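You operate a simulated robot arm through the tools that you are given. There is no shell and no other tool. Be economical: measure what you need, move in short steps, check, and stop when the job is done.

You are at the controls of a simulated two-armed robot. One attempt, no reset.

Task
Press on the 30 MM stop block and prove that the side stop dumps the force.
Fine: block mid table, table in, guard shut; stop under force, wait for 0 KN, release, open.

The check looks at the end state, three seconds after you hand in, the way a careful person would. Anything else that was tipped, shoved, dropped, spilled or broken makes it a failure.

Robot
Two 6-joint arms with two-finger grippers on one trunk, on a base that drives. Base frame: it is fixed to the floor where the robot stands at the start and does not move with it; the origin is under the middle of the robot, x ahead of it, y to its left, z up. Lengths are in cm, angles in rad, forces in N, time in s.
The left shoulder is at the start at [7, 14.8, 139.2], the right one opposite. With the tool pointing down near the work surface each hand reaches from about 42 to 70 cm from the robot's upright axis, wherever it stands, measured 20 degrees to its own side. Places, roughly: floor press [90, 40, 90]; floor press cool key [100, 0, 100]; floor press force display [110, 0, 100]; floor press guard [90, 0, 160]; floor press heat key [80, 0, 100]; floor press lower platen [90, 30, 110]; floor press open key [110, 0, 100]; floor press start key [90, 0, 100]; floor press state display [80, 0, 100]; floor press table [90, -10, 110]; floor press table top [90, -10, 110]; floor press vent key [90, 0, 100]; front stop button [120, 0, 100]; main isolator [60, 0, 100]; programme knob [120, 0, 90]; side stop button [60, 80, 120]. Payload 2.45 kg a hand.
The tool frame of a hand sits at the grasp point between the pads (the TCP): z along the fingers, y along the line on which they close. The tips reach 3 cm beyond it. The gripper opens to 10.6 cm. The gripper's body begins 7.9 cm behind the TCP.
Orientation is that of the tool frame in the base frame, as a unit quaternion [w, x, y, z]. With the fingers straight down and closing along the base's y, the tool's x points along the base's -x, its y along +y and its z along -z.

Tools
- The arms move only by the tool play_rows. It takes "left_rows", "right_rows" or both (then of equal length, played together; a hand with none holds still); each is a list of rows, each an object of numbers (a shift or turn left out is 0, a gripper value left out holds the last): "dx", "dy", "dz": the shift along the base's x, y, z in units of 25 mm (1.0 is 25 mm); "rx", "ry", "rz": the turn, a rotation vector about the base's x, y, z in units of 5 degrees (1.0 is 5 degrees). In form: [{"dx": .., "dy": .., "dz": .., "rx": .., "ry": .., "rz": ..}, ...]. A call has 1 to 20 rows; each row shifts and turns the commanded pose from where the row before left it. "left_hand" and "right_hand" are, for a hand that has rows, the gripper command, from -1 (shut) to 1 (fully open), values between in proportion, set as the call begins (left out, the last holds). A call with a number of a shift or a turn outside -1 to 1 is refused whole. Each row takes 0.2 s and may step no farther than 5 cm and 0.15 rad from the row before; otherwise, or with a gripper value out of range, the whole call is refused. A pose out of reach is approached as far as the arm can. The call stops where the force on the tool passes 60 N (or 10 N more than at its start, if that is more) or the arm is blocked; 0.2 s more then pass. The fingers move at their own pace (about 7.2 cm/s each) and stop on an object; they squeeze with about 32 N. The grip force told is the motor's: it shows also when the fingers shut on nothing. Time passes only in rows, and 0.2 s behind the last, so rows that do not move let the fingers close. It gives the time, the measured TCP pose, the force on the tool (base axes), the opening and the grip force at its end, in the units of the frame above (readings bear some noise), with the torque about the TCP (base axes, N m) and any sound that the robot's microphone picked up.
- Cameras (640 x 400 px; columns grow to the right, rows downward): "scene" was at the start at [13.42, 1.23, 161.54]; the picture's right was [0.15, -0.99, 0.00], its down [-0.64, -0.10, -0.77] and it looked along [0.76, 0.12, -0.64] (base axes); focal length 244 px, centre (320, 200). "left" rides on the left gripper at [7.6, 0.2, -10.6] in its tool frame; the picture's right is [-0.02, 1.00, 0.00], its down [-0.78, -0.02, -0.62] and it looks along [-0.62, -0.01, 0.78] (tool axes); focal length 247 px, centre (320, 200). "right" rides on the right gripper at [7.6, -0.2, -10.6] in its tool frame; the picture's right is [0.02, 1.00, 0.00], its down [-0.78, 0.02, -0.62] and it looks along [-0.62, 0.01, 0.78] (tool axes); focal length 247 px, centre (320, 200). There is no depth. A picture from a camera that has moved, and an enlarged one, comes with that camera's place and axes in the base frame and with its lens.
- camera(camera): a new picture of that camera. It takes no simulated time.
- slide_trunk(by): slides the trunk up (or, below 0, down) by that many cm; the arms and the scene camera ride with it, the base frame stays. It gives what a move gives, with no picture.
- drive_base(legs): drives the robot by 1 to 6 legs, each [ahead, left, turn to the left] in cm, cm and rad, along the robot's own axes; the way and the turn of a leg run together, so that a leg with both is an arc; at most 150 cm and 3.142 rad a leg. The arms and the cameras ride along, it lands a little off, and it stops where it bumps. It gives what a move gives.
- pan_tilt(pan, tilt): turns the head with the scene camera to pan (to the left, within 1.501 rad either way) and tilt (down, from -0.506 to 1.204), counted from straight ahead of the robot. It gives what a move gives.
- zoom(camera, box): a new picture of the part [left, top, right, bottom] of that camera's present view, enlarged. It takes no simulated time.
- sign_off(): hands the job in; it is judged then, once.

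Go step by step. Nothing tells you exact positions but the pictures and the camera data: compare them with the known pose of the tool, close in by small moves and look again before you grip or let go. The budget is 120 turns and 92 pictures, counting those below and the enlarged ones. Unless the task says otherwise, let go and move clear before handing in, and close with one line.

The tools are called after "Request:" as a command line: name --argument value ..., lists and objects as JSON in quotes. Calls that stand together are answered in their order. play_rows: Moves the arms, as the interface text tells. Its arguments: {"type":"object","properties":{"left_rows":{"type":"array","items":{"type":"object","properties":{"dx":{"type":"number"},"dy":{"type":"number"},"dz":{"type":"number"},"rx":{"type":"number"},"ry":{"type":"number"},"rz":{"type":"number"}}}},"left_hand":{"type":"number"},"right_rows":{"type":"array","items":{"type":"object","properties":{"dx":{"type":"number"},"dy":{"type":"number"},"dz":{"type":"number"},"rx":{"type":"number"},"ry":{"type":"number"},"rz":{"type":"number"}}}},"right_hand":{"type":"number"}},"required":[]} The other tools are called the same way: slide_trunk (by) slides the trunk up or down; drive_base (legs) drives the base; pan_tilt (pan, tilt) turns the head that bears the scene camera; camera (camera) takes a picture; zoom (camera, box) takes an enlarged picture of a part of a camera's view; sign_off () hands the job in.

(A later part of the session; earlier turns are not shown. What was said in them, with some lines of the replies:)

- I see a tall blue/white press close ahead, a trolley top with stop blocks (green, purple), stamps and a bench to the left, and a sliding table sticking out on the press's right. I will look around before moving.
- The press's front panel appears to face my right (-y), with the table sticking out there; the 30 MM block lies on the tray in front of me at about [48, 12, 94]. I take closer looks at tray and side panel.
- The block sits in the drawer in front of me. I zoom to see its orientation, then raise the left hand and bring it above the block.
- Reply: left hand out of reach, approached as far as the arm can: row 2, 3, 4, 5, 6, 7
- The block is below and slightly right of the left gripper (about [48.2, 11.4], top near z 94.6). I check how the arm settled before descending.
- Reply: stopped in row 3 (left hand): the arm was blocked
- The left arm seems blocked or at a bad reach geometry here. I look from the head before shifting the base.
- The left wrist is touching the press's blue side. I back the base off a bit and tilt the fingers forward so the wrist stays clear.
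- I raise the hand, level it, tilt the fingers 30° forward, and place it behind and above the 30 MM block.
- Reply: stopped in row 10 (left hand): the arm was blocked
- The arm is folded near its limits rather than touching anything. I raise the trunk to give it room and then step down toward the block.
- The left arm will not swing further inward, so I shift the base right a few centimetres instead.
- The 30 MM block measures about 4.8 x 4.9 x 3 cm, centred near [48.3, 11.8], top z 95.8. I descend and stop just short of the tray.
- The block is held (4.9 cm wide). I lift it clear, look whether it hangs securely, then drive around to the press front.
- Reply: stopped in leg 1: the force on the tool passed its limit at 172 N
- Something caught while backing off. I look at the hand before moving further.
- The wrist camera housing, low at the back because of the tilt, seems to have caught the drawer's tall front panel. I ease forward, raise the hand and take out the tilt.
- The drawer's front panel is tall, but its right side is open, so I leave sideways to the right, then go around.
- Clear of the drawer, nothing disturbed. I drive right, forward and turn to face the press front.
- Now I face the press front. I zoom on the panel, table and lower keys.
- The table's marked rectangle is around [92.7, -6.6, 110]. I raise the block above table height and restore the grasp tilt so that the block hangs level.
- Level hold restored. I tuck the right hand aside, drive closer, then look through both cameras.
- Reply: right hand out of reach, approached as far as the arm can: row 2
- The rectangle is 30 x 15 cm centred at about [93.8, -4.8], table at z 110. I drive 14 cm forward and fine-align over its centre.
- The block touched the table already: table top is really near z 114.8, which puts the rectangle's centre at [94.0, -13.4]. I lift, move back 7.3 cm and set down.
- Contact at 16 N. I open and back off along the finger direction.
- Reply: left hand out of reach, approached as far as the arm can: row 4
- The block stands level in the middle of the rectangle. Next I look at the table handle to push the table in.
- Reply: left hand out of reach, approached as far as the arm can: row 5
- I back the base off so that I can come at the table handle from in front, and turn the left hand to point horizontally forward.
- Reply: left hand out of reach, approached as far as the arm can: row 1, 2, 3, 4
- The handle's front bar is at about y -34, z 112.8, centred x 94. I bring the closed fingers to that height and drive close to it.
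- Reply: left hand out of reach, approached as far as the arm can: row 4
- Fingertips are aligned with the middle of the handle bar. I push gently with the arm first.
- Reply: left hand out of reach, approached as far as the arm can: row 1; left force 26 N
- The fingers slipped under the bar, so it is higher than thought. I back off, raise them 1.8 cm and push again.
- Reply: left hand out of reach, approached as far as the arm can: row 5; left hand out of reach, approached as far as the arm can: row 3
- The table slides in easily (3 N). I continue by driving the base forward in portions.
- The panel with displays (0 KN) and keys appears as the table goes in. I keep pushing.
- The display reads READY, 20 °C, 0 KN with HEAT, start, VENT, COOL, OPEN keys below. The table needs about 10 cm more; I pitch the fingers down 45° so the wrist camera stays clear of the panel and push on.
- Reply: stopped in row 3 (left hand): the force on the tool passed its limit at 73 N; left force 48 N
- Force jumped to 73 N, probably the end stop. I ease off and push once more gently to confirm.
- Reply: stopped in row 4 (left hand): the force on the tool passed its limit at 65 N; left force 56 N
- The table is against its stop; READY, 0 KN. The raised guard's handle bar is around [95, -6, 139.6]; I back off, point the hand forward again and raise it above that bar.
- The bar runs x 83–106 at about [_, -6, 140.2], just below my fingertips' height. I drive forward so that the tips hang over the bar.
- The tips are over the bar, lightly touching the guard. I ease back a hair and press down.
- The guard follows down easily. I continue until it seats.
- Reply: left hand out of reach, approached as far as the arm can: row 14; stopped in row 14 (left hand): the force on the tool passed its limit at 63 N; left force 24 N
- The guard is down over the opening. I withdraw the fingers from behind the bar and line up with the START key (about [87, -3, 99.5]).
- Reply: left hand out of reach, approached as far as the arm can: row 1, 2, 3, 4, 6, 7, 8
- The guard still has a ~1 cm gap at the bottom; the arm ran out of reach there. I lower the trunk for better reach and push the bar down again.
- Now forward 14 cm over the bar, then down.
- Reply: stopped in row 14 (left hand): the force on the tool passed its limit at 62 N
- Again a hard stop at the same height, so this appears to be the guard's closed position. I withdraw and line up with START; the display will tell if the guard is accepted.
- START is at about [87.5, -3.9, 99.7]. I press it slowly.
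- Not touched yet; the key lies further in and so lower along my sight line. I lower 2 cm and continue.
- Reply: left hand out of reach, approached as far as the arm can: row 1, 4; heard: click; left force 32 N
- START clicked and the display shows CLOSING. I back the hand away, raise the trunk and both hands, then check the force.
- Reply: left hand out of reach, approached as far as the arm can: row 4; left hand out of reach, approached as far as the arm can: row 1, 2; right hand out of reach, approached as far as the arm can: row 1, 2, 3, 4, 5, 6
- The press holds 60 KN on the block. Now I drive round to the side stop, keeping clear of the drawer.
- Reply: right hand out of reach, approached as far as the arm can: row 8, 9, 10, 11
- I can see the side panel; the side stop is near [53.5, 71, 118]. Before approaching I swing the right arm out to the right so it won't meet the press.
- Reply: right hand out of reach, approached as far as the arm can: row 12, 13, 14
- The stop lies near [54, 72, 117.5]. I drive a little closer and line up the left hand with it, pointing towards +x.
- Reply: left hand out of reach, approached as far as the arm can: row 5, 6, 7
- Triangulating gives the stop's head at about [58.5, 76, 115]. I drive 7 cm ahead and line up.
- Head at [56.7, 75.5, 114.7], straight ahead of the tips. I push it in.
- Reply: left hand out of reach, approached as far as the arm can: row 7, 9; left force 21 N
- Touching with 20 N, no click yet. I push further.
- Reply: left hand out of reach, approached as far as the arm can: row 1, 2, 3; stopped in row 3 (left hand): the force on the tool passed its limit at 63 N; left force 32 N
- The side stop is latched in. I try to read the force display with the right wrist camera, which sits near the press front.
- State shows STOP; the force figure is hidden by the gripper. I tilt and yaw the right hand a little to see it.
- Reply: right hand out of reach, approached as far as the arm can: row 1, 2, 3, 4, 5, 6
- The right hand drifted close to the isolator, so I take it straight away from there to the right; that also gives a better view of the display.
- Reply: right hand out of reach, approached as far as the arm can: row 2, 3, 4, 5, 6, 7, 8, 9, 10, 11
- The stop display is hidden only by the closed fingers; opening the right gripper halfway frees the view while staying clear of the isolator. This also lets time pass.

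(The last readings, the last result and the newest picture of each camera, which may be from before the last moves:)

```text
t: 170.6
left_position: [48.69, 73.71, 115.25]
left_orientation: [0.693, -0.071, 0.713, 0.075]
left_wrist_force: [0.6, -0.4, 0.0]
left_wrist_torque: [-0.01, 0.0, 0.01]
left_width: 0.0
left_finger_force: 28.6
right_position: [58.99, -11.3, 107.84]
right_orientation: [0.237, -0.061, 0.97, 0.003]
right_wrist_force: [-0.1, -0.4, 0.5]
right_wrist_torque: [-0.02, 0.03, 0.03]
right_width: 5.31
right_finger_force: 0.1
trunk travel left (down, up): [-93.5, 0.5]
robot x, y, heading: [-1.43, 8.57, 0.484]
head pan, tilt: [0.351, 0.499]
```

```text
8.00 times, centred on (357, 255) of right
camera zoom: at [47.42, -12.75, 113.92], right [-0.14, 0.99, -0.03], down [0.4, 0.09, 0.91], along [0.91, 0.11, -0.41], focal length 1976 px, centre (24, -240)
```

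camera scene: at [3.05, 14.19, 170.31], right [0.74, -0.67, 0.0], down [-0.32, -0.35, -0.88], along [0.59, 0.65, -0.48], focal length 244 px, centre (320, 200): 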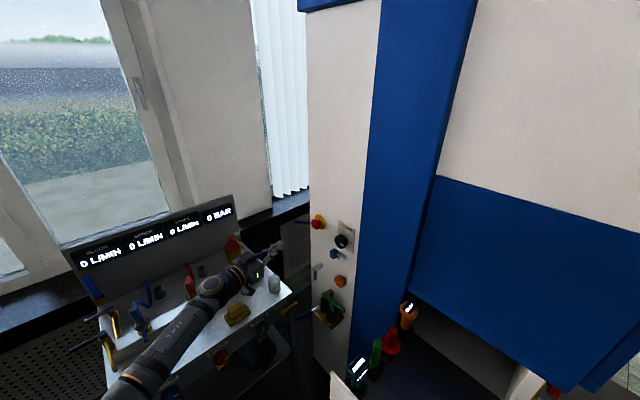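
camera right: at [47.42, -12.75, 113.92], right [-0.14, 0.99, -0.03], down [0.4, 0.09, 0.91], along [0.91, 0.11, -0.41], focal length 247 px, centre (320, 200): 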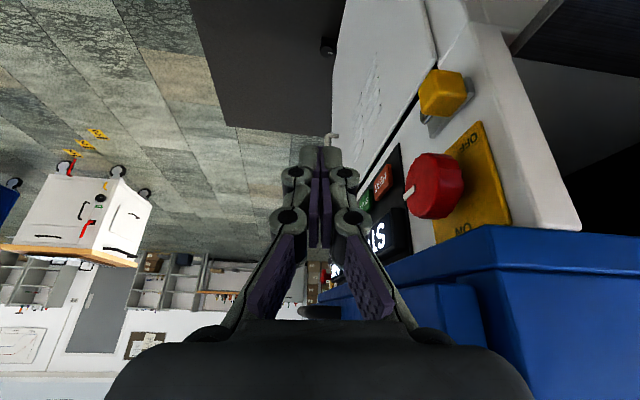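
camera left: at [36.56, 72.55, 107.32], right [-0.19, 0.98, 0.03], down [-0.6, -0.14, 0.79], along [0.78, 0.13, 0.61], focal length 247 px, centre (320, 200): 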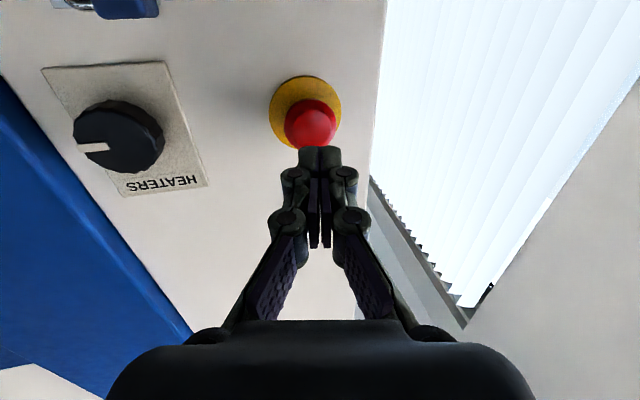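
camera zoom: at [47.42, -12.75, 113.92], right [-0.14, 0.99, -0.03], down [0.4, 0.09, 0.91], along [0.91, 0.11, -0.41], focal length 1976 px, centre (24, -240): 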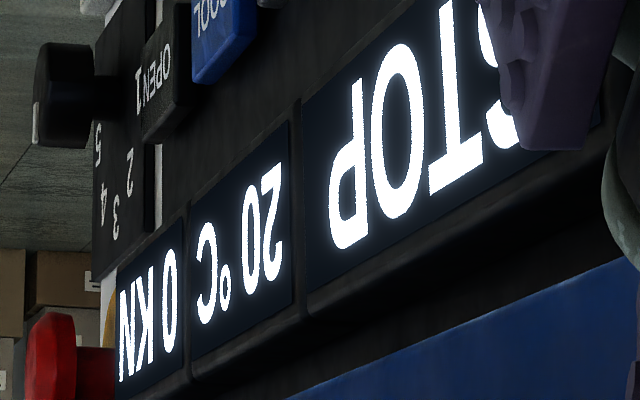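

STOP and 0 KN confirmed. Now I release the stop: close the right gripper, open the left one, and straddle the mushroom head.

Request:
play_rows --right_rows '[{"dx": 0}, {"dx": 0}, {"dx": 0}, {"dx": 0}]' --left_rows '[{"dx": -0.3}, {"dx": 0}, {"dx": 0}, {"dx": 0}]' --right_hand -1 --left_hand 0.6

Request:
drive_base --legs '[[3, 0, 0]]'

Request:
camera --camera "left"

```text
t: 171.6
left_position: [47.95, 73.72, 115.17]
left_orientation: [0.693, -0.071, 0.714, 0.075]
left_wrist_force: [0.1, 0.1, -0.3]
left_wrist_torque: [-0.01, 0.02, -0.01]
left_width: 8.47
left_finger_force: 0.0
right_position: [59.11, -11.29, 107.93]
right_orientation: [0.237, -0.061, 0.97, 0.005]
right_wrist_force: [-0.7, -0.8, 0.3]
right_wrist_torque: [0.03, 0.0, -0.02]
right_width: 0.0
right_finger_force: 28.9
trunk travel left (down, up): [-93.5, 0.5]
robot x, y, heading: [-1.14, 8.36, 0.484]
head pan, tilt: [0.351, 0.499]
```

```text
t: 172.4
left_position: [50.13, 74.77, 115.74]
left_orientation: [0.695, -0.07, 0.711, 0.075]
left_wrist_force: [-1.0, -0.2, 0.0]
left_wrist_torque: [0.0, 0.04, 0.04]
left_width: 8.48
left_finger_force: 0.1
right_position: [61.09, -10.32, 108.21]
right_orientation: [0.24, -0.06, 0.969, 0.005]
right_wrist_force: [-0.9, -0.5, 0.1]
right_wrist_torque: [0.05, -0.03, 0.02]
right_width: 0.0
right_finger_force: 28.3
trunk travel left (down, up): [-93.5, 0.5]
robot x, y, heading: [1.43, 9.78, 0.493]
head pan, tilt: [0.351, 0.499]
```

```text
10 pictures are left
camera left: at [39.47, 72.79, 108.24], right [-0.2, 0.98, 0.03], down [-0.59, -0.15, 0.8], along [0.78, 0.14, 0.6], focal length 247 px, centre (320, 200)
```

left: 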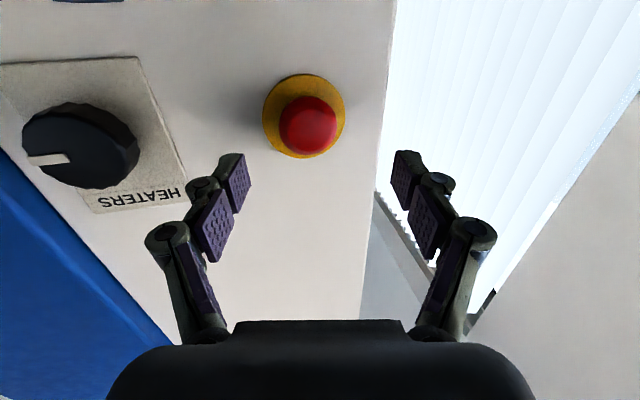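

Request:
play_rows --left_rows '[{"dz": -0.35, "dx": 0.4}, {"dx": 0.4}, {"dx": 0.4}, {"dx": 0.4}, {"dx": 0.3}, {"dx": 0.3}, {"dx": 0}]' --left_hand 0.6

Request:
camera --camera "left"

```text
t: 174.0
left_position: [56.11, 74.95, 114.2]
left_orientation: [0.693, -0.071, 0.714, 0.075]
left_wrist_force: [-5.9, -1.5, -0.6]
left_wrist_torque: [0.05, -0.04, -0.34]
left_width: 8.87
left_finger_force: 2.8
right_position: [61.69, -9.96, 107.86]
right_orientation: [0.238, -0.061, 0.969, 0.004]
right_wrist_force: [1.1, -0.4, -0.5]
right_wrist_torque: [0.04, 0.0, 0.02]
right_width: 0.0
right_finger_force: 28.7
trunk travel left (down, up): [-93.5, 0.5]
robot x, y, heading: [1.72, 9.44, 0.481]
head pan, tilt: [0.351, 0.499]
```

```text
9 pictures are left
camera left: at [45.41, 73.04, 106.81], right [-0.2, 0.98, 0.03], down [-0.58, -0.15, 0.8], along [0.79, 0.15, 0.6], focal length 247 px, centre (320, 200)
```

left: 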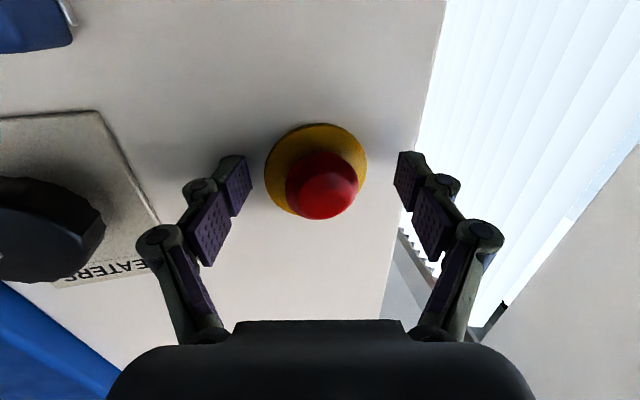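

The fingers straddle the head and touch the panel. I back off 4 mm, grip the head and twist clockwise.

Request:
play_rows --left_rows '[{"dx": -0.2, "dz": 0.14}, {"dx": 0}]' --left_hand 0.6

Request:
play_rows --left_rows '[{"dx": 0}, {"dx": 0}, {"dx": 0}, {"dx": 0}, {"dx": 0}]' --left_hand -1

Request:
play_rows --left_rows '[{"rx": 0.98, "ry": 0.2}, {"rx": 0.98, "ry": 0.2}, {"rx": 0.98, "ry": 0.2}, {"rx": 0.98, "ry": 0.2}, {"rx": 0.98, "ry": 0.2}, {"rx": 0.98, "ry": 0.2}, {"rx": 0.98, "ry": 0.2}, {"rx": 0.98, "ry": 0.2}, {"rx": 0.98, "ry": 0.2}, {"dx": 0}]' --left_hand -1

```text
t: 174.6
left_position: [55.71, 74.95, 114.66]
left_orientation: [0.693, -0.073, 0.713, 0.077]
left_wrist_force: [-0.1, -0.1, -0.6]
left_wrist_torque: [-0.02, 0.0, 0.0]
left_width: 8.48
left_finger_force: 0.2
right_position: [61.62, -9.94, 107.77]
right_orientation: [0.237, -0.061, 0.97, 0.003]
right_wrist_force: [-1.1, 0.3, -1.0]
right_wrist_torque: [0.01, -0.02, 0.0]
right_width: 0.01
right_finger_force: 28.4
trunk travel left (down, up): [-93.5, 0.5]
robot x, y, heading: [1.32, 9.74, 0.484]
head pan, tilt: [0.351, 0.499]
```

```text
t: 175.8
left_position: [55.34, 74.31, 114.52]
left_orientation: [0.692, -0.069, 0.715, 0.075]
left_wrist_force: [-20.4, -30.7, -17.3]
left_wrist_torque: [0.23, 0.3, -1.59]
left_width: 5.5
left_finger_force: 32.2
right_position: [61.44, -10.29, 107.91]
right_orientation: [0.238, -0.061, 0.969, 0.006]
right_wrist_force: [-1.0, 0.2, 0.8]
right_wrist_torque: [-0.04, 0.0, 0.0]
right_width: 0.03
right_finger_force: 28.3
trunk travel left (down, up): [-93.5, 0.5]
robot x, y, heading: [1.47, 9.65, 0.486]
head pan, tilt: [0.351, 0.499]
```

```text
t: 178.0
left_position: [55.01, 74.56, 115.3]
left_orientation: [0.614, 0.202, 0.68, 0.346]
left_wrist_force: [-22.8, -17.8, 9.9]
left_wrist_torque: [0.05, -0.37, -1.26]
left_width: 4.19
left_finger_force: 44.9
right_position: [61.08, -10.57, 108.13]
right_orientation: [0.24, -0.06, 0.969, 0.007]
right_wrist_force: [0.4, 0.1, -0.3]
right_wrist_torque: [-0.05, 0.02, -0.02]
right_width: 0.0
right_finger_force: 28.3
trunk travel left (down, up): [-93.5, 0.5]
robot x, y, heading: [1.65, 9.77, 0.488]
head pan, tilt: [0.351, 0.499]
```

I open, back off and look whether the head popped out.

Request:
play_rows --left_rows '[{"dx": 0}, {"dx": 0}, {"dx": 0}, {"dx": 0}, {"dx": -0.6}, {"dx": -0.6}, {"dx": -0.6}, {"dx": -0.6}, {"dx": 0}]' --left_hand 0.8

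Request:
zoom --camera "scene" --box '[230, 170, 370, 270]'

```text
t: 180.0
left_position: [49.69, 75.09, 114.66]
left_orientation: [0.612, 0.199, 0.684, 0.343]
left_wrist_force: [1.0, -0.2, 0.2]
left_wrist_torque: [0.0, -0.03, 0.0]
left_width: 9.54
left_finger_force: 0.0
right_position: [61.74, -9.91, 107.94]
right_orientation: [0.237, -0.062, 0.969, 0.004]
right_wrist_force: [-0.5, 0.3, -0.3]
right_wrist_torque: [-0.04, 0.01, 0.0]
right_width: 0.0
right_finger_force: 28.5
trunk travel left (down, up): [-93.5, 0.5]
robot x, y, heading: [1.37, 9.49, 0.483]
head pan, tilt: [0.351, 0.499]
```

```text
4.00 times, centred on (300, 220) of scene
camera zoom: at [11.83, 18.83, 170.32], right [0.74, -0.67, 0.0], down [-0.32, -0.35, -0.88], along [0.59, 0.65, -0.48], focal length 975 px, centre (400, 120)
```

zoom: 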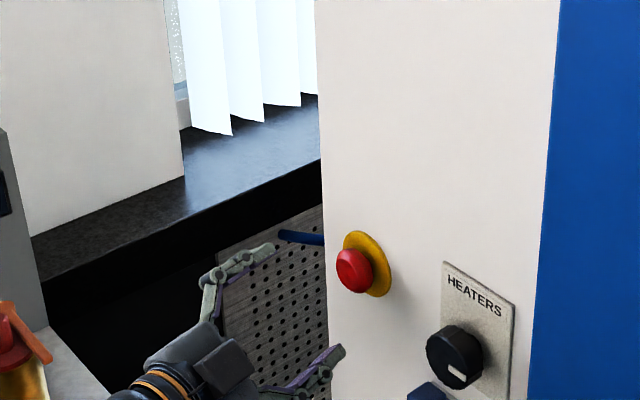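

Request:
zoom --camera "scene" --box '[295, 215, 335, 245]'

```text
13.33 times, centred on (315, 230) of scene
camera zoom: at [11.83, 18.83, 170.32], right [0.74, -0.67, 0.0], down [-0.32, -0.35, -0.88], along [0.59, 0.65, -0.48], focal length 3249 px, centre (387, -200)
```

zoom: 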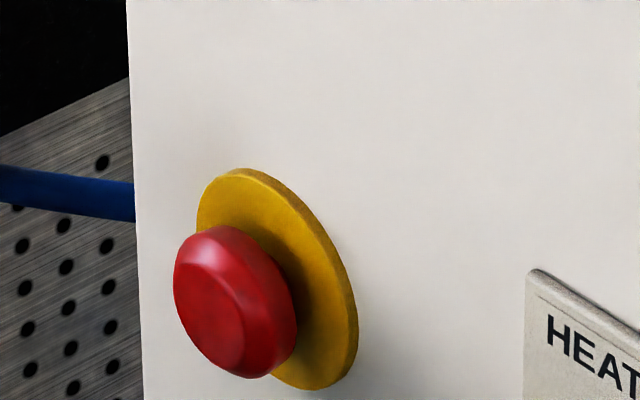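

The head still looks latched, as the grip slipped while twisting off-axis. I square the hand to the panel, roll it back, and prepare a second, centred twist.

Request:
play_rows --left_rows '[{"rz": -0.87}, {"rz": -0.87}, {"rz": -0.87}, {"rx": -1}, {"rx": -1}, {"rx": -1}, {"rx": -1}, {"rx": -1}, {"rx": -1}, {"rx": -1}, {"rx": -1}, {"rx": -1}, {"rx": -1}, {"rx": -1}, {"rx": -1}, {"rx": -1}, {"rx": -1}, {"rx": -1}, {"dx": 0}]' --left_hand 0.5

```text
t: 184.0
left_position: [49.56, 75.01, 114.73]
left_orientation: [0.681, -0.176, 0.686, -0.186]
left_wrist_force: [0.4, -0.3, 0.5]
left_wrist_torque: [0.0, 0.03, -0.02]
left_width: 7.97
left_finger_force: 0.0
right_position: [61.63, -9.88, 107.97]
right_orientation: [0.237, -0.061, 0.97, 0.004]
right_wrist_force: [-0.1, 0.7, -0.8]
right_wrist_torque: [0.01, -0.01, 0.01]
right_width: 0.0
right_finger_force: 28.6
trunk travel left (down, up): [-93.5, 0.5]
robot x, y, heading: [1.29, 9.95, 0.484]
head pan, tilt: [0.351, 0.499]
```

Request:
play_rows --left_rows '[{"dx": 0.5, "dy": 0.06}, {"dx": 0.5, "dz": 0.04}, {"dx": 0.5}, {"dx": 0.5}, {"dx": 0.35}, {"dx": 0}]' --left_hand 0.5

Request:
play_rows --left_rows '[{"dx": 0}, {"dx": 0}, {"dx": 0}, {"dx": 0}, {"dx": 0}]' --left_hand -1

```text
t: 185.4
left_position: [54.15, 73.24, 115.56]
left_orientation: [0.682, -0.175, 0.686, -0.186]
left_wrist_force: [0.2, 0.3, -0.1]
left_wrist_torque: [0.01, 0.0, 0.0]
left_width: 7.95
left_finger_force: 0.0
left hand out of reach, approached as far as the arm can: row 2, 3, 4, 5
right_position: [61.63, -9.96, 107.91]
right_orientation: [0.237, -0.061, 0.97, 0.004]
right_wrist_force: [0.2, 0.3, -0.3]
right_wrist_torque: [-0.02, 0.01, 0.04]
right_width: 0.0
right_finger_force: 28.7
trunk travel left (down, up): [-93.5, 0.5]
robot x, y, heading: [1.09, 9.77, 0.486]
head pan, tilt: [0.351, 0.499]
```

```text
t: 186.6
left_position: [53.53, 73.19, 115.75]
left_orientation: [0.684, -0.173, 0.684, -0.187]
left_wrist_force: [-23.4, -0.3, -2.5]
left_wrist_torque: [-0.06, -0.03, 0.22]
left_width: 0.0
left_finger_force: 28.1
right_position: [61.07, -9.98, 108.29]
right_orientation: [0.239, -0.061, 0.969, 0.004]
right_wrist_force: [0.3, -0.4, 0.0]
right_wrist_torque: [-0.01, 0.0, 0.01]
right_width: 0.0
right_finger_force: 28.4
trunk travel left (down, up): [-93.5, 0.5]
robot x, y, heading: [1.42, 9.83, 0.481]
head pan, tilt: [0.351, 0.499]
```

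The arm ran out of reach there and slipped off. I back off, pull the right hand toward me away from the isolator, and lower the trunk to gain reach.

Request:
play_rows --left_rows '[{"dx": -0.5}, {"dx": -0.6}, {"dx": -0.6}, {"dx": 0}, {"dx": 0}, {"dx": 0}]' --right_rows '[{"dx": -0.8}, {"dx": -0.8}, {"dx": -0.8}, {"dx": -0.8}, {"dx": -0.8}, {"dx": 0}]' --left_hand 0.5 --right_hand -1

```text
t: 188.0
left_position: [50.57, 73.5, 115.4]
left_orientation: [0.682, -0.174, 0.686, -0.185]
left_wrist_force: [-1.0, -0.2, 1.1]
left_wrist_torque: [-0.01, -0.02, 0.0]
left_width: 7.95
left_finger_force: 0.1
left hand out of reach, approached as far as the arm can: row 1
right_position: [61.58, -9.81, 108.12]
right_orientation: [0.239, -0.062, 0.969, 0.004]
right_wrist_force: [-0.1, 0.0, 0.3]
right_wrist_torque: [0.02, -0.02, 0.04]
right_width: 0.01
right_finger_force: 28.3
right hand out of reach, approached as far as the arm can: row 1, 2, 3, 4, 5
trunk travel left (down, up): [-93.5, 0.5]
robot x, y, heading: [1.72, 10.03, 0.485]
head pan, tilt: [0.351, 0.499]
```

Request:
play_rows --right_rows '[{"dy": -0.4, "dz": -0.4}, {"dy": -0.6, "dz": -0.4}, {"dy": -0.8, "dz": -0.4}, {"dy": -0.8, "dz": -0.4}, {"dy": -0.8}, {"dy": -0.8}, {"dy": 0}]' --right_hand -1

```text
t: 189.6
left_position: [50.83, 73.47, 115.39]
left_orientation: [0.682, -0.174, 0.686, -0.186]
left_wrist_force: [-0.3, -0.3, 0.1]
left_wrist_torque: [-0.05, -0.01, -0.01]
left_width: 7.94
left_finger_force: 0.0
right_position: [60.97, -14.72, 102.78]
right_orientation: [0.236, -0.062, 0.97, 0.005]
right_wrist_force: [-0.2, -0.7, 1.2]
right_wrist_torque: [0.04, 0.02, 0.02]
right_width: 0.0
right_finger_force: 28.5
right hand out of reach, approached as far as the arm can: row 2, 3, 4, 5, 6
trunk travel left (down, up): [-93.5, 0.5]
robot x, y, heading: [1.19, 10.1, 0.486]
head pan, tilt: [0.351, 0.499]
```

Request:
play_rows --left_rows '[{"dz": 0.8}, {"dz": 0.8}, {"dz": 0.8}, {"dz": 0.8}, {"dz": 0.8}, {"dz": 0}]' --left_hand 0.5

Request:
slide_trunk --by -10

```text
t: 191.0
left_position: [50.9, 73.38, 125.44]
left_orientation: [0.682, -0.174, 0.686, -0.185]
left_wrist_force: [0.3, -0.5, -0.7]
left_wrist_torque: [0.03, -0.05, 0.0]
left_width: 7.99
left_finger_force: 0.1
right_position: [60.89, -14.79, 102.82]
right_orientation: [0.237, -0.061, 0.97, 0.003]
right_wrist_force: [0.5, -0.3, 0.6]
right_wrist_torque: [0.01, 0.01, -0.01]
right_width: 0.01
right_finger_force: 29.0
trunk travel left (down, up): [-93.5, 0.5]
robot x, y, heading: [1.42, 10.25, 0.488]
head pan, tilt: [0.351, 0.499]
```

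```text
t: 192.3
left_position: [50.85, 73.62, 115.3]
left_orientation: [0.682, -0.175, 0.686, -0.185]
left_wrist_force: [0.8, 0.2, 0.1]
left_wrist_torque: [0.0, 0.04, 0.01]
left_width: 7.95
left_finger_force: 0.0
right_position: [61.07, -14.79, 92.83]
right_orientation: [0.238, -0.061, 0.969, 0.004]
right_wrist_force: [-0.2, -0.2, 0.7]
right_wrist_torque: [0.0, 0.02, 0.01]
right_width: 0.0
right_finger_force: 28.7
trunk travel left (down, up): [-83.5, 10.5]
robot x, y, heading: [1.14, 9.79, 0.487]
head pan, tilt: [0.351, 0.499]
```

Request:
play_rows --left_rows '[{"dy": 0.32, "dz": -0.1}, {"dy": 0.32, "dz": -0.1}, {"dx": 0.5}, {"dx": 0.5}, {"dx": 0.5}, {"dx": 0.4}, {"dx": 0}]' --left_hand 0.5

Request:
camera --camera "left"

```text
t: 193.9
left_position: [55.59, 75.04, 115.06]
left_orientation: [0.682, -0.176, 0.686, -0.185]
left_wrist_force: [-1.2, -0.5, 0.0]
left_wrist_torque: [-0.03, -0.01, 0.03]
left_width: 7.95
left_finger_force: 0.0
right_position: [60.88, -14.83, 92.71]
right_orientation: [0.237, -0.062, 0.97, 0.004]
right_wrist_force: [0.7, 0.7, -0.6]
right_wrist_torque: [0.01, 0.03, 0.0]
right_width: 0.0
right_finger_force: 28.9
trunk travel left (down, up): [-83.5, 10.5]
robot x, y, heading: [1.32, 10.17, 0.487]
head pan, tilt: [0.351, 0.499]
```

```text
6 pictures are left
camera left: at [44.97, 71.64, 108.18], right [0.01, 0.88, -0.47], down [-0.61, 0.38, 0.69], along [0.79, 0.28, 0.55], focal length 247 px, centre (320, 200)
```

left: 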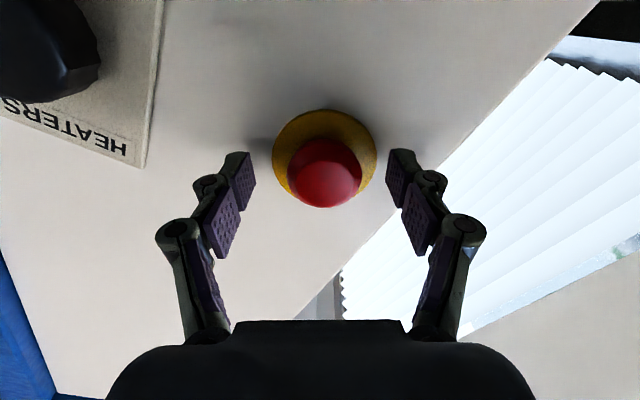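

Centred now. I grip and twist clockwise.

Request:
play_rows --left_rows '[{"dx": 0}, {"dx": 0}, {"dx": 0}, {"dx": 0}, {"dx": 0}]' --left_hand -1

Request:
play_rows --left_rows '[{"rx": 1}, {"rx": 1}, {"rx": 1}, {"rx": 1}, {"rx": 1}, {"rx": 1}, {"rx": 1}, {"rx": 1}, {"rx": 1}, {"rx": 1}, {"rx": 1}, {"rx": 1}, {"dx": 0}]' --left_hand -1

```text
t: 195.1
left_position: [55.5, 75.25, 114.74]
left_orientation: [0.681, -0.175, 0.686, -0.185]
left_wrist_force: [-7.3, 3.1, -5.0]
left_wrist_torque: [0.19, 0.27, 0.31]
left_width: 4.16
left_finger_force: 45.1
right_position: [60.89, -14.66, 93.09]
right_orientation: [0.237, -0.061, 0.97, 0.003]
right_wrist_force: [0.8, 0.0, -0.7]
right_wrist_torque: [0.01, -0.04, 0.0]
right_width: 0.0
right_finger_force: 28.0
trunk travel left (down, up): [-83.5, 10.5]
robot x, y, heading: [1.49, 9.81, 0.486]
head pan, tilt: [0.351, 0.499]
```

```text
t: 197.9
left_position: [55.43, 75.34, 114.85]
left_orientation: [0.678, 0.189, 0.686, 0.184]
left_wrist_force: [-2.0, 15.1, 3.1]
left_wrist_torque: [-0.47, -0.45, 0.18]
left_width: 4.2
left_finger_force: 45.6
right_position: [60.91, -14.46, 93.07]
right_orientation: [0.238, -0.061, 0.969, 0.002]
right_wrist_force: [0.2, 0.3, 0.6]
right_wrist_torque: [0.0, 0.01, 0.03]
right_width: 0.0
right_finger_force: 28.5
trunk travel left (down, up): [-83.5, 10.5]
robot x, y, heading: [1.14, 10.09, 0.484]
head pan, tilt: [0.351, 0.499]
```

Twisted 60° under torque; still gripping, I also pull outward gently in case it is a pull-release type.

Request:
play_rows --left_rows '[{"dx": -0.2}, {"dx": -0.2}, {"dx": -0.2}, {"dx": -0.2}, {"dx": 0}]' --left_hand -1

```text
t: 199.1
left_position: [54.49, 75.41, 114.82]
left_orientation: [0.678, 0.188, 0.687, 0.183]
left_wrist_force: [35.6, 28.7, 23.0]
left_wrist_torque: [-0.21, -0.17, 0.16]
left_width: 4.21
left_finger_force: 45.1
right_position: [61.4, -14.56, 92.59]
right_orientation: [0.235, -0.061, 0.97, 0.002]
right_wrist_force: [-1.1, 0.4, -0.1]
right_wrist_torque: [0.02, 0.0, 0.01]
right_width: 0.0
right_finger_force: 28.5
trunk travel left (down, up): [-83.5, 10.5]
robot x, y, heading: [1.54, 9.87, 0.482]
head pan, tilt: [0.351, 0.499]
```

Request:
play_rows --left_rows '[{"dx": 0}, {"dx": 0}, {"dx": 0}, {"dx": -0.5}, {"dx": -0.6}, {"dx": -0.6}, {"dx": -0.6}, {"dx": -0.6}, {"dx": -0.6}, {"dx": 0}]' --left_hand 0.5

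Request:
zoom --camera "scene" --box '[288, 202, 328, 232]'

```text
t: 201.3
left_position: [44.76, 75.17, 114.81]
left_orientation: [0.677, 0.191, 0.687, 0.182]
left_wrist_force: [0.4, -0.2, -0.5]
left_wrist_torque: [-0.01, 0.0, 0.0]
left_width: 7.97
left_finger_force: 0.1
right_position: [61.03, -14.73, 92.8]
right_orientation: [0.237, -0.062, 0.97, 0.004]
right_wrist_force: [-0.8, -0.5, -0.2]
right_wrist_torque: [-0.03, 0.02, 0.05]
right_width: 0.0
right_finger_force: 28.7
trunk travel left (down, up): [-83.5, 10.5]
robot x, y, heading: [1.07, 9.47, 0.486]
head pan, tilt: [0.351, 0.499]
```

```text
13.33 times, centred on (308, 217) of scene
camera zoom: at [11.89, 18.86, 160.31], right [0.74, -0.67, 0.0], down [-0.32, -0.35, -0.88], along [0.59, 0.65, -0.48], focal length 3249 px, centre (480, -27)
```

zoom: 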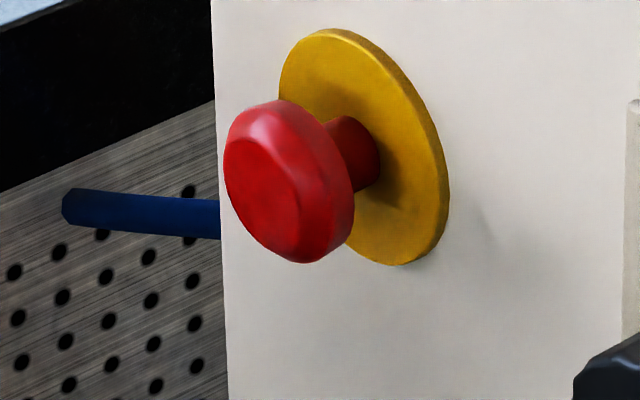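

The stop is released (stem visible again). Now I raise the left hand, back out and drive to the press front for the OPEN key.

Request:
play_rows --left_rows '[{"dz": 0.8, "dx": -0.5}, {"dz": 0.8, "dx": -0.5}, {"dz": 0.8, "dx": -0.5}, {"dz": 0.6}, {"dz": 0}]' --left_hand -1

Request:
drive_base --legs '[[-45, 0, 0], [0, 0, -0.485], [0, -100, 0], [0, 0, 1.571]]'

Request:
play_rows --left_rows '[{"rz": 0.95}, {"rz": 0.95}, {"rz": 0.95}, {"rz": 0.95}, {"rz": 0.95}, {"rz": 0.9}, {"dz": 0}]' --left_hand -1

```text
t: 202.5
left_position: [41.01, 75.1, 122.37]
left_orientation: [0.678, 0.189, 0.687, 0.183]
left_wrist_force: [0.2, -0.2, -0.6]
left_wrist_torque: [-0.02, 0.01, 0.04]
left_width: 0.01
left_finger_force: 28.4
right_position: [60.97, -14.82, 92.85]
right_orientation: [0.236, -0.062, 0.97, 0.004]
right_wrist_force: [0.3, 0.3, -0.6]
right_wrist_torque: [-0.02, 0.02, 0.05]
right_width: 0.01
right_finger_force: 28.8
trunk travel left (down, up): [-83.5, 10.5]
robot x, y, heading: [1.39, 9.87, 0.482]
head pan, tilt: [0.351, 0.499]
```

```text
t: 215.2
left_position: [-77.77, -45.25, 122.32]
left_orientation: [0.486, -0.192, 0.686, 0.506]
left_wrist_force: [-0.2, -0.9, 0.1]
left_wrist_torque: [0.0, -0.02, 0.01]
left_width: 0.02
left_finger_force: 28.3
right_position: [11.11, -69.57, 92.83]
right_orientation: [0.201, -0.554, 0.798, 0.125]
right_wrist_force: [-0.3, -0.9, -0.3]
right_wrist_torque: [0.02, 0.0, -0.02]
right_width: 0.0
right_finger_force: 29.3
trunk travel left (down, up): [-83.5, 10.5]
robot x, y, heading: [-38.87, -110.76, 1.572]
head pan, tilt: [0.351, 0.499]
```

```text
t: 216.8
left_position: [-77.74, -44.35, 122.25]
left_orientation: [0.348, -0.354, 0.619, 0.609]
left_wrist_force: [-0.9, 0.1, -0.2]
left_wrist_torque: [-0.01, 0.0, -0.05]
left_width: 0.0
left_finger_force: 28.6
left hand out of reach, approached as far as the arm can: row 6
right_position: [11.03, -69.55, 92.84]
right_orientation: [0.201, -0.554, 0.798, 0.127]
right_wrist_force: [-0.2, 0.1, -0.4]
right_wrist_torque: [0.01, 0.02, 0.0]
right_width: 0.0
right_finger_force: 28.8
trunk travel left (down, up): [-83.5, 10.5]
robot x, y, heading: [-38.36, -110.55, 1.571]
head pan, tilt: [0.351, 0.499]
```

Request:
play_rows --left_rows '[{"ry": -1, "dx": 0.6}, {"ry": -1, "dx": 0.6}, {"ry": -1, "dx": 0.6}, {"ry": -1, "dx": 0.6}, {"ry": -1, "dx": 0.6}, {"ry": -1, "dx": 0.6}, {"dx": 0.4}, {"dz": 0}]' --left_hand -1

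Request:
drive_base --legs '[[0, -140, 0], [0, -38, 0]]'

Request:
slide_trunk --by -8

Request:
play_rows --left_rows '[{"dz": -1}, {"dz": -1}, {"dz": -1}, {"dz": -1}, {"dz": -1}, {"dz": -1}, {"dz": -1}, {"dz": -0.4}, {"dz": 0}]' --left_hand -1

```text
t: 218.7
left_position: [-69.38, -35.88, 119.67]
left_orientation: [0.5, -0.495, 0.51, 0.495]
left_wrist_force: [0.4, 0.8, 0.8]
left_wrist_torque: [0.03, 0.0, 0.01]
left_width: 0.02
left_finger_force: 28.2
left hand out of reach, approached as far as the arm can: row 1, 2, 3, 4, 5, 6, 7
right_position: [11.16, -69.51, 92.8]
right_orientation: [0.202, -0.553, 0.798, 0.126]
right_wrist_force: [-0.5, 0.5, 0.0]
right_wrist_torque: [0.0, 0.01, -0.03]
right_width: 0.0
right_finger_force: 28.3
trunk travel left (down, up): [-83.5, 10.5]
robot x, y, heading: [-38.76, -110.8, 1.571]
head pan, tilt: [0.351, 0.499]
```

```text
t: 227.6
left_position: [108.33, -36.75, 119.71]
left_orientation: [0.503, -0.49, 0.515, 0.491]
left_wrist_force: [-1.2, -0.8, 0.1]
left_wrist_torque: [-0.01, -0.03, 0.02]
left_width: 0.0
left_finger_force: 28.7
right_position: [188.28, -71.87, 92.93]
right_orientation: [0.203, -0.546, 0.803, 0.123]
right_wrist_force: [-0.5, 0.9, -0.1]
right_wrist_torque: [0.0, 0.06, 0.04]
right_width: 0.01
right_finger_force: 28.7
trunk travel left (down, up): [-83.5, 10.5]
robot x, y, heading: [138.14, -112.18, 1.552]
head pan, tilt: [0.351, 0.499]
```

```text
t: 228.7
left_position: [108.61, -36.8, 111.74]
left_orientation: [0.503, -0.49, 0.516, 0.491]
left_wrist_force: [0.1, -0.1, -0.2]
left_wrist_torque: [0.01, 0.02, 0.02]
left_width: 0.0
left_finger_force: 29.0
right_position: [188.25, -71.83, 85.0]
right_orientation: [0.203, -0.545, 0.804, 0.124]
right_wrist_force: [0.2, -0.2, 1.0]
right_wrist_torque: [0.02, 0.02, -0.01]
right_width: 0.01
right_finger_force: 28.8
trunk travel left (down, up): [-75.5, 18.5]
robot x, y, heading: [137.9, -112.34, 1.549]
head pan, tilt: [0.351, 0.499]
```

```text
t: 230.7
left_position: [108.45, -36.62, 93.08]
left_orientation: [0.502, -0.49, 0.516, 0.491]
left_wrist_force: [-0.8, -0.4, -1.1]
left_wrist_torque: [-0.03, 0.02, 0.0]
left_width: 0.0
left_finger_force: 28.0
right_position: [188.4, -71.84, 84.9]
right_orientation: [0.202, -0.546, 0.803, 0.124]
right_wrist_force: [0.1, -0.5, 0.7]
right_wrist_torque: [0.01, -0.01, -0.01]
right_width: 0.0
right_finger_force: 28.5
trunk travel left (down, up): [-75.5, 18.5]
robot x, y, heading: [138.04, -112.31, 1.553]
head pan, tilt: [0.351, 0.499]
```

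Request:
drive_base --legs '[[24, 0, 0]]'

Request:
play_rows --left_rows '[{"dz": 0.5, "dx": 0.35}, {"dz": 0.5, "dx": 0.35}, {"dz": 0}]' --left_hand -1

Request:
zoom --camera "scene" --box '[220, 80, 460, 260]'

```text
t: 232.5
left_position: [108.99, -12.66, 93.2]
left_orientation: [0.503, -0.49, 0.515, 0.491]
left_wrist_force: [0.4, 1.0, -0.6]
left_wrist_torque: [-0.01, 0.04, 0.01]
left_width: 0.01
left_finger_force: 28.6
right_position: [188.98, -47.92, 84.94]
right_orientation: [0.202, -0.546, 0.803, 0.124]
right_wrist_force: [-0.1, 0.2, -0.4]
right_wrist_torque: [-0.02, -0.02, 0.02]
right_width: 0.0
right_finger_force: 27.9
trunk travel left (down, up): [-75.5, 18.5]
robot x, y, heading: [138.32, -88.22, 1.547]
head pan, tilt: [0.351, 0.499]
```

```text
t: 233.3
left_position: [110.62, -12.78, 95.62]
left_orientation: [0.502, -0.491, 0.515, 0.491]
left_wrist_force: [0.3, -0.3, -0.3]
left_wrist_torque: [0.01, 0.0, -0.05]
left_width: 0.0
left_finger_force: 28.0
right_position: [188.71, -47.82, 84.88]
right_orientation: [0.201, -0.546, 0.804, 0.123]
right_wrist_force: [-0.2, -0.1, -1.1]
right_wrist_torque: [0.0, 0.01, 0.02]
right_width: 0.0
right_finger_force: 28.6
trunk travel left (down, up): [-75.5, 18.5]
robot x, y, heading: [138.28, -88.41, 1.547]
head pan, tilt: [0.351, 0.499]
```

```text
2.22 times, centred on (340, 170) of scene
camera zoom: at [135.53, -74.61, 152.3], right [0.95, 0.33, 0.0], down [0.16, -0.45, -0.88], along [-0.29, 0.83, -0.48], focal length 542 px, centre (276, 267)
```

zoom: 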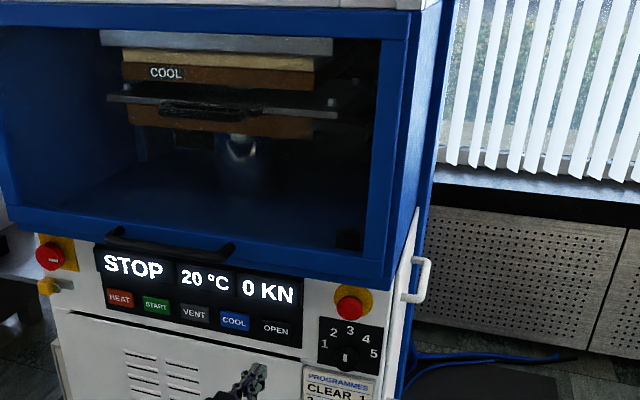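

State STOP, 0 KN; OPEN at about [109.5, 0.8, 96.2]. I press it.

Request:
play_rows --left_rows '[{"dx": -0.4, "dz": 0.2}, {"dy": 0.8}, {"dy": 0.8}, {"dy": 0.8}, {"dy": 0.8}, {"dy": 0.2}, {"dy": 0.2}, {"dy": 0.2}, {"dy": 0.2}, {"dy": 0.15}, {"dy": 0.15}, {"dy": 0.15}, {"dy": 0.15}, {"dy": 0}]' --left_hand -1

```text
t: 236.3
left_position: [109.87, -5.27, 97.65]
left_orientation: [0.503, -0.49, 0.515, 0.491]
left_wrist_force: [0.2, 0.0, 0.6]
left_wrist_torque: [0.0, 0.01, 0.0]
left_width: 0.0
left_finger_force: 28.5
left hand out of reach, approached as far as the arm can: row 5, 6, 7, 8, 9, 11, 13
right_position: [188.8, -47.82, 84.82]
right_orientation: [0.203, -0.545, 0.804, 0.123]
right_wrist_force: [-0.1, 0.5, -0.5]
right_wrist_torque: [0.0, 0.03, -0.01]
right_width: 0.0
right_finger_force: 28.2
trunk travel left (down, up): [-75.5, 18.5]
robot x, y, heading: [138.45, -88.27, 1.549]
head pan, tilt: [0.351, 0.499]
```

Out of reach; I retract the arm 7.5 cm, drive 7 cm ahead and press again.

Request:
play_rows --left_rows '[{"dy": -1}, {"dy": -1}, {"dy": -1, "dz": -0.6}, {"dz": 0}]' --left_hand -1

Request:
drive_base --legs '[[7, 0, 0]]'

```text
t: 237.3
left_position: [109.9, -12.71, 96.17]
left_orientation: [0.503, -0.49, 0.516, 0.491]
left_wrist_force: [-0.3, 0.2, -0.4]
left_wrist_torque: [0.02, -0.03, 0.02]
left_width: 0.0
left_finger_force: 28.7
right_position: [188.74, -47.97, 84.92]
right_orientation: [0.203, -0.545, 0.804, 0.124]
right_wrist_force: [0.0, -0.3, -0.8]
right_wrist_torque: [-0.01, -0.03, -0.01]
right_width: 0.01
right_finger_force: 28.5
trunk travel left (down, up): [-75.5, 18.5]
robot x, y, heading: [138.46, -88.48, 1.55]
head pan, tilt: [0.351, 0.499]
```

```text
t: 238.3
left_position: [110.07, -5.96, 96.34]
left_orientation: [0.504, -0.49, 0.515, 0.491]
left_wrist_force: [-0.4, 1.0, 0.9]
left_wrist_torque: [0.0, -0.04, -0.01]
left_width: 0.0
left_finger_force: 28.3
right_position: [188.96, -41.34, 84.84]
right_orientation: [0.202, -0.545, 0.804, 0.124]
right_wrist_force: [1.5, -0.1, 0.0]
right_wrist_torque: [0.02, -0.01, -0.02]
right_width: 0.0
right_finger_force: 28.9
trunk travel left (down, up): [-75.5, 18.5]
robot x, y, heading: [138.76, -81.2, 1.553]
head pan, tilt: [0.351, 0.499]
```

Request:
play_rows --left_rows '[{"dy": 0.4, "dx": -0.15, "dz": -0.1}, {"dy": 0.3}, {"dy": 0.2}, {"dy": 0.2}, {"dy": 0.2}, {"dy": 0.15}, {"dy": 0.15}, {"dy": 0.15}, {"dy": 0.15}, {"dy": 0}]' --left_hand -1

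```text
t: 240.5
left_position: [109.68, -2.28, 95.97]
left_orientation: [0.503, -0.49, 0.516, 0.491]
left_wrist_force: [5.3, -57.0, -12.5]
left_wrist_torque: [-0.13, 0.13, -0.1]
left_width: 0.58
left_finger_force: 29.0
right_position: [189.0, -41.7, 85.17]
right_orientation: [0.203, -0.545, 0.803, 0.127]
right_wrist_force: [-0.1, -0.4, 0.5]
right_wrist_torque: [0.01, 0.0, 0.01]
right_width: 0.0
right_finger_force: 28.8
trunk travel left (down, up): [-75.5, 18.5]
robot x, y, heading: [138.53, -81.15, 1.552]
head pan, tilt: [0.351, 0.499]
heard: click
```

OPEN clicked. I back off and check the display.

Request:
play_rows --left_rows '[{"dy": -0.8}, {"dy": -0.8}, {"dy": -0.8}, {"dy": -0.8}, {"dy": -0.8}, {"dy": 0}, {"dy": 0}, {"dy": 0}, {"dy": 0}, {"dy": 0}, {"dy": 0}, {"dy": 0}, {"dy": 0}, {"dy": 0}]' --left_hand -1

Request:
zoom --camera "scene" --box '[220, 80, 460, 260]'

```text
t: 243.5
left_position: [109.87, -10.95, 95.98]
left_orientation: [0.503, -0.489, 0.516, 0.491]
left_wrist_force: [-0.5, -0.9, -0.6]
left_wrist_torque: [-0.03, 0.01, -0.03]
left_width: 0.01
left_finger_force: 28.6
right_position: [189.02, -41.15, 84.89]
right_orientation: [0.202, -0.545, 0.804, 0.124]
right_wrist_force: [0.1, -0.4, 0.5]
right_wrist_torque: [-0.01, 0.02, -0.04]
right_width: 0.0
right_finger_force: 28.7
trunk travel left (down, up): [-75.5, 18.5]
robot x, y, heading: [138.04, -81.16, 1.548]
head pan, tilt: [0.351, 0.499]
```

```text
2.22 times, centred on (340, 170) of scene
camera zoom: at [135.71, -67.81, 152.31], right [0.95, 0.32, 0.0], down [0.16, -0.45, -0.88], along [-0.28, 0.83, -0.48], focal length 542 px, centre (276, 267)
```

zoom: 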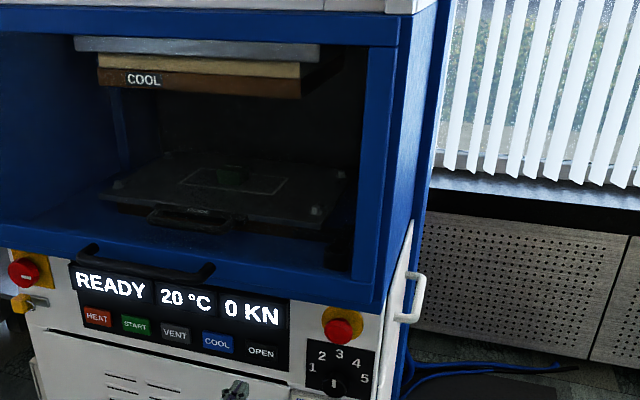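

The press is open again (READY, 0 KN, platens apart, block still centred). I back clear and hand in.

Request:
drive_base --legs '[[-30, 0, 0]]'

Request:
sign_off

```text
t: 245.6
left_position: [108.89, -41.53, 95.71]
left_orientation: [0.502, -0.492, 0.514, 0.492]
left_wrist_force: [0.2, 0.0, 0.1]
left_wrist_torque: [-0.01, -0.01, -0.02]
left_width: 0.0
left_finger_force: 28.3
right_position: [188.18, -71.24, 84.74]
right_orientation: [0.202, -0.548, 0.802, 0.124]
right_wrist_force: [0.7, 0.2, -0.2]
right_wrist_torque: [-0.04, 0.01, -0.02]
right_width: 0.0
right_finger_force: 28.6
trunk travel left (down, up): [-75.5, 18.5]
robot x, y, heading: [137.86, -112.21, 1.557]
head pan, tilt: [0.351, 0.499]
```

```text
The job is handed in.
```

I pressed on the 30 MM block to 60 KN, the side stop dumped the force to 0 KN, and after I released the stop and pressed OPEN the press reads READY with the block still mid table; the guard is down on its stop, with a gap of about 1 cm left at the bottom.
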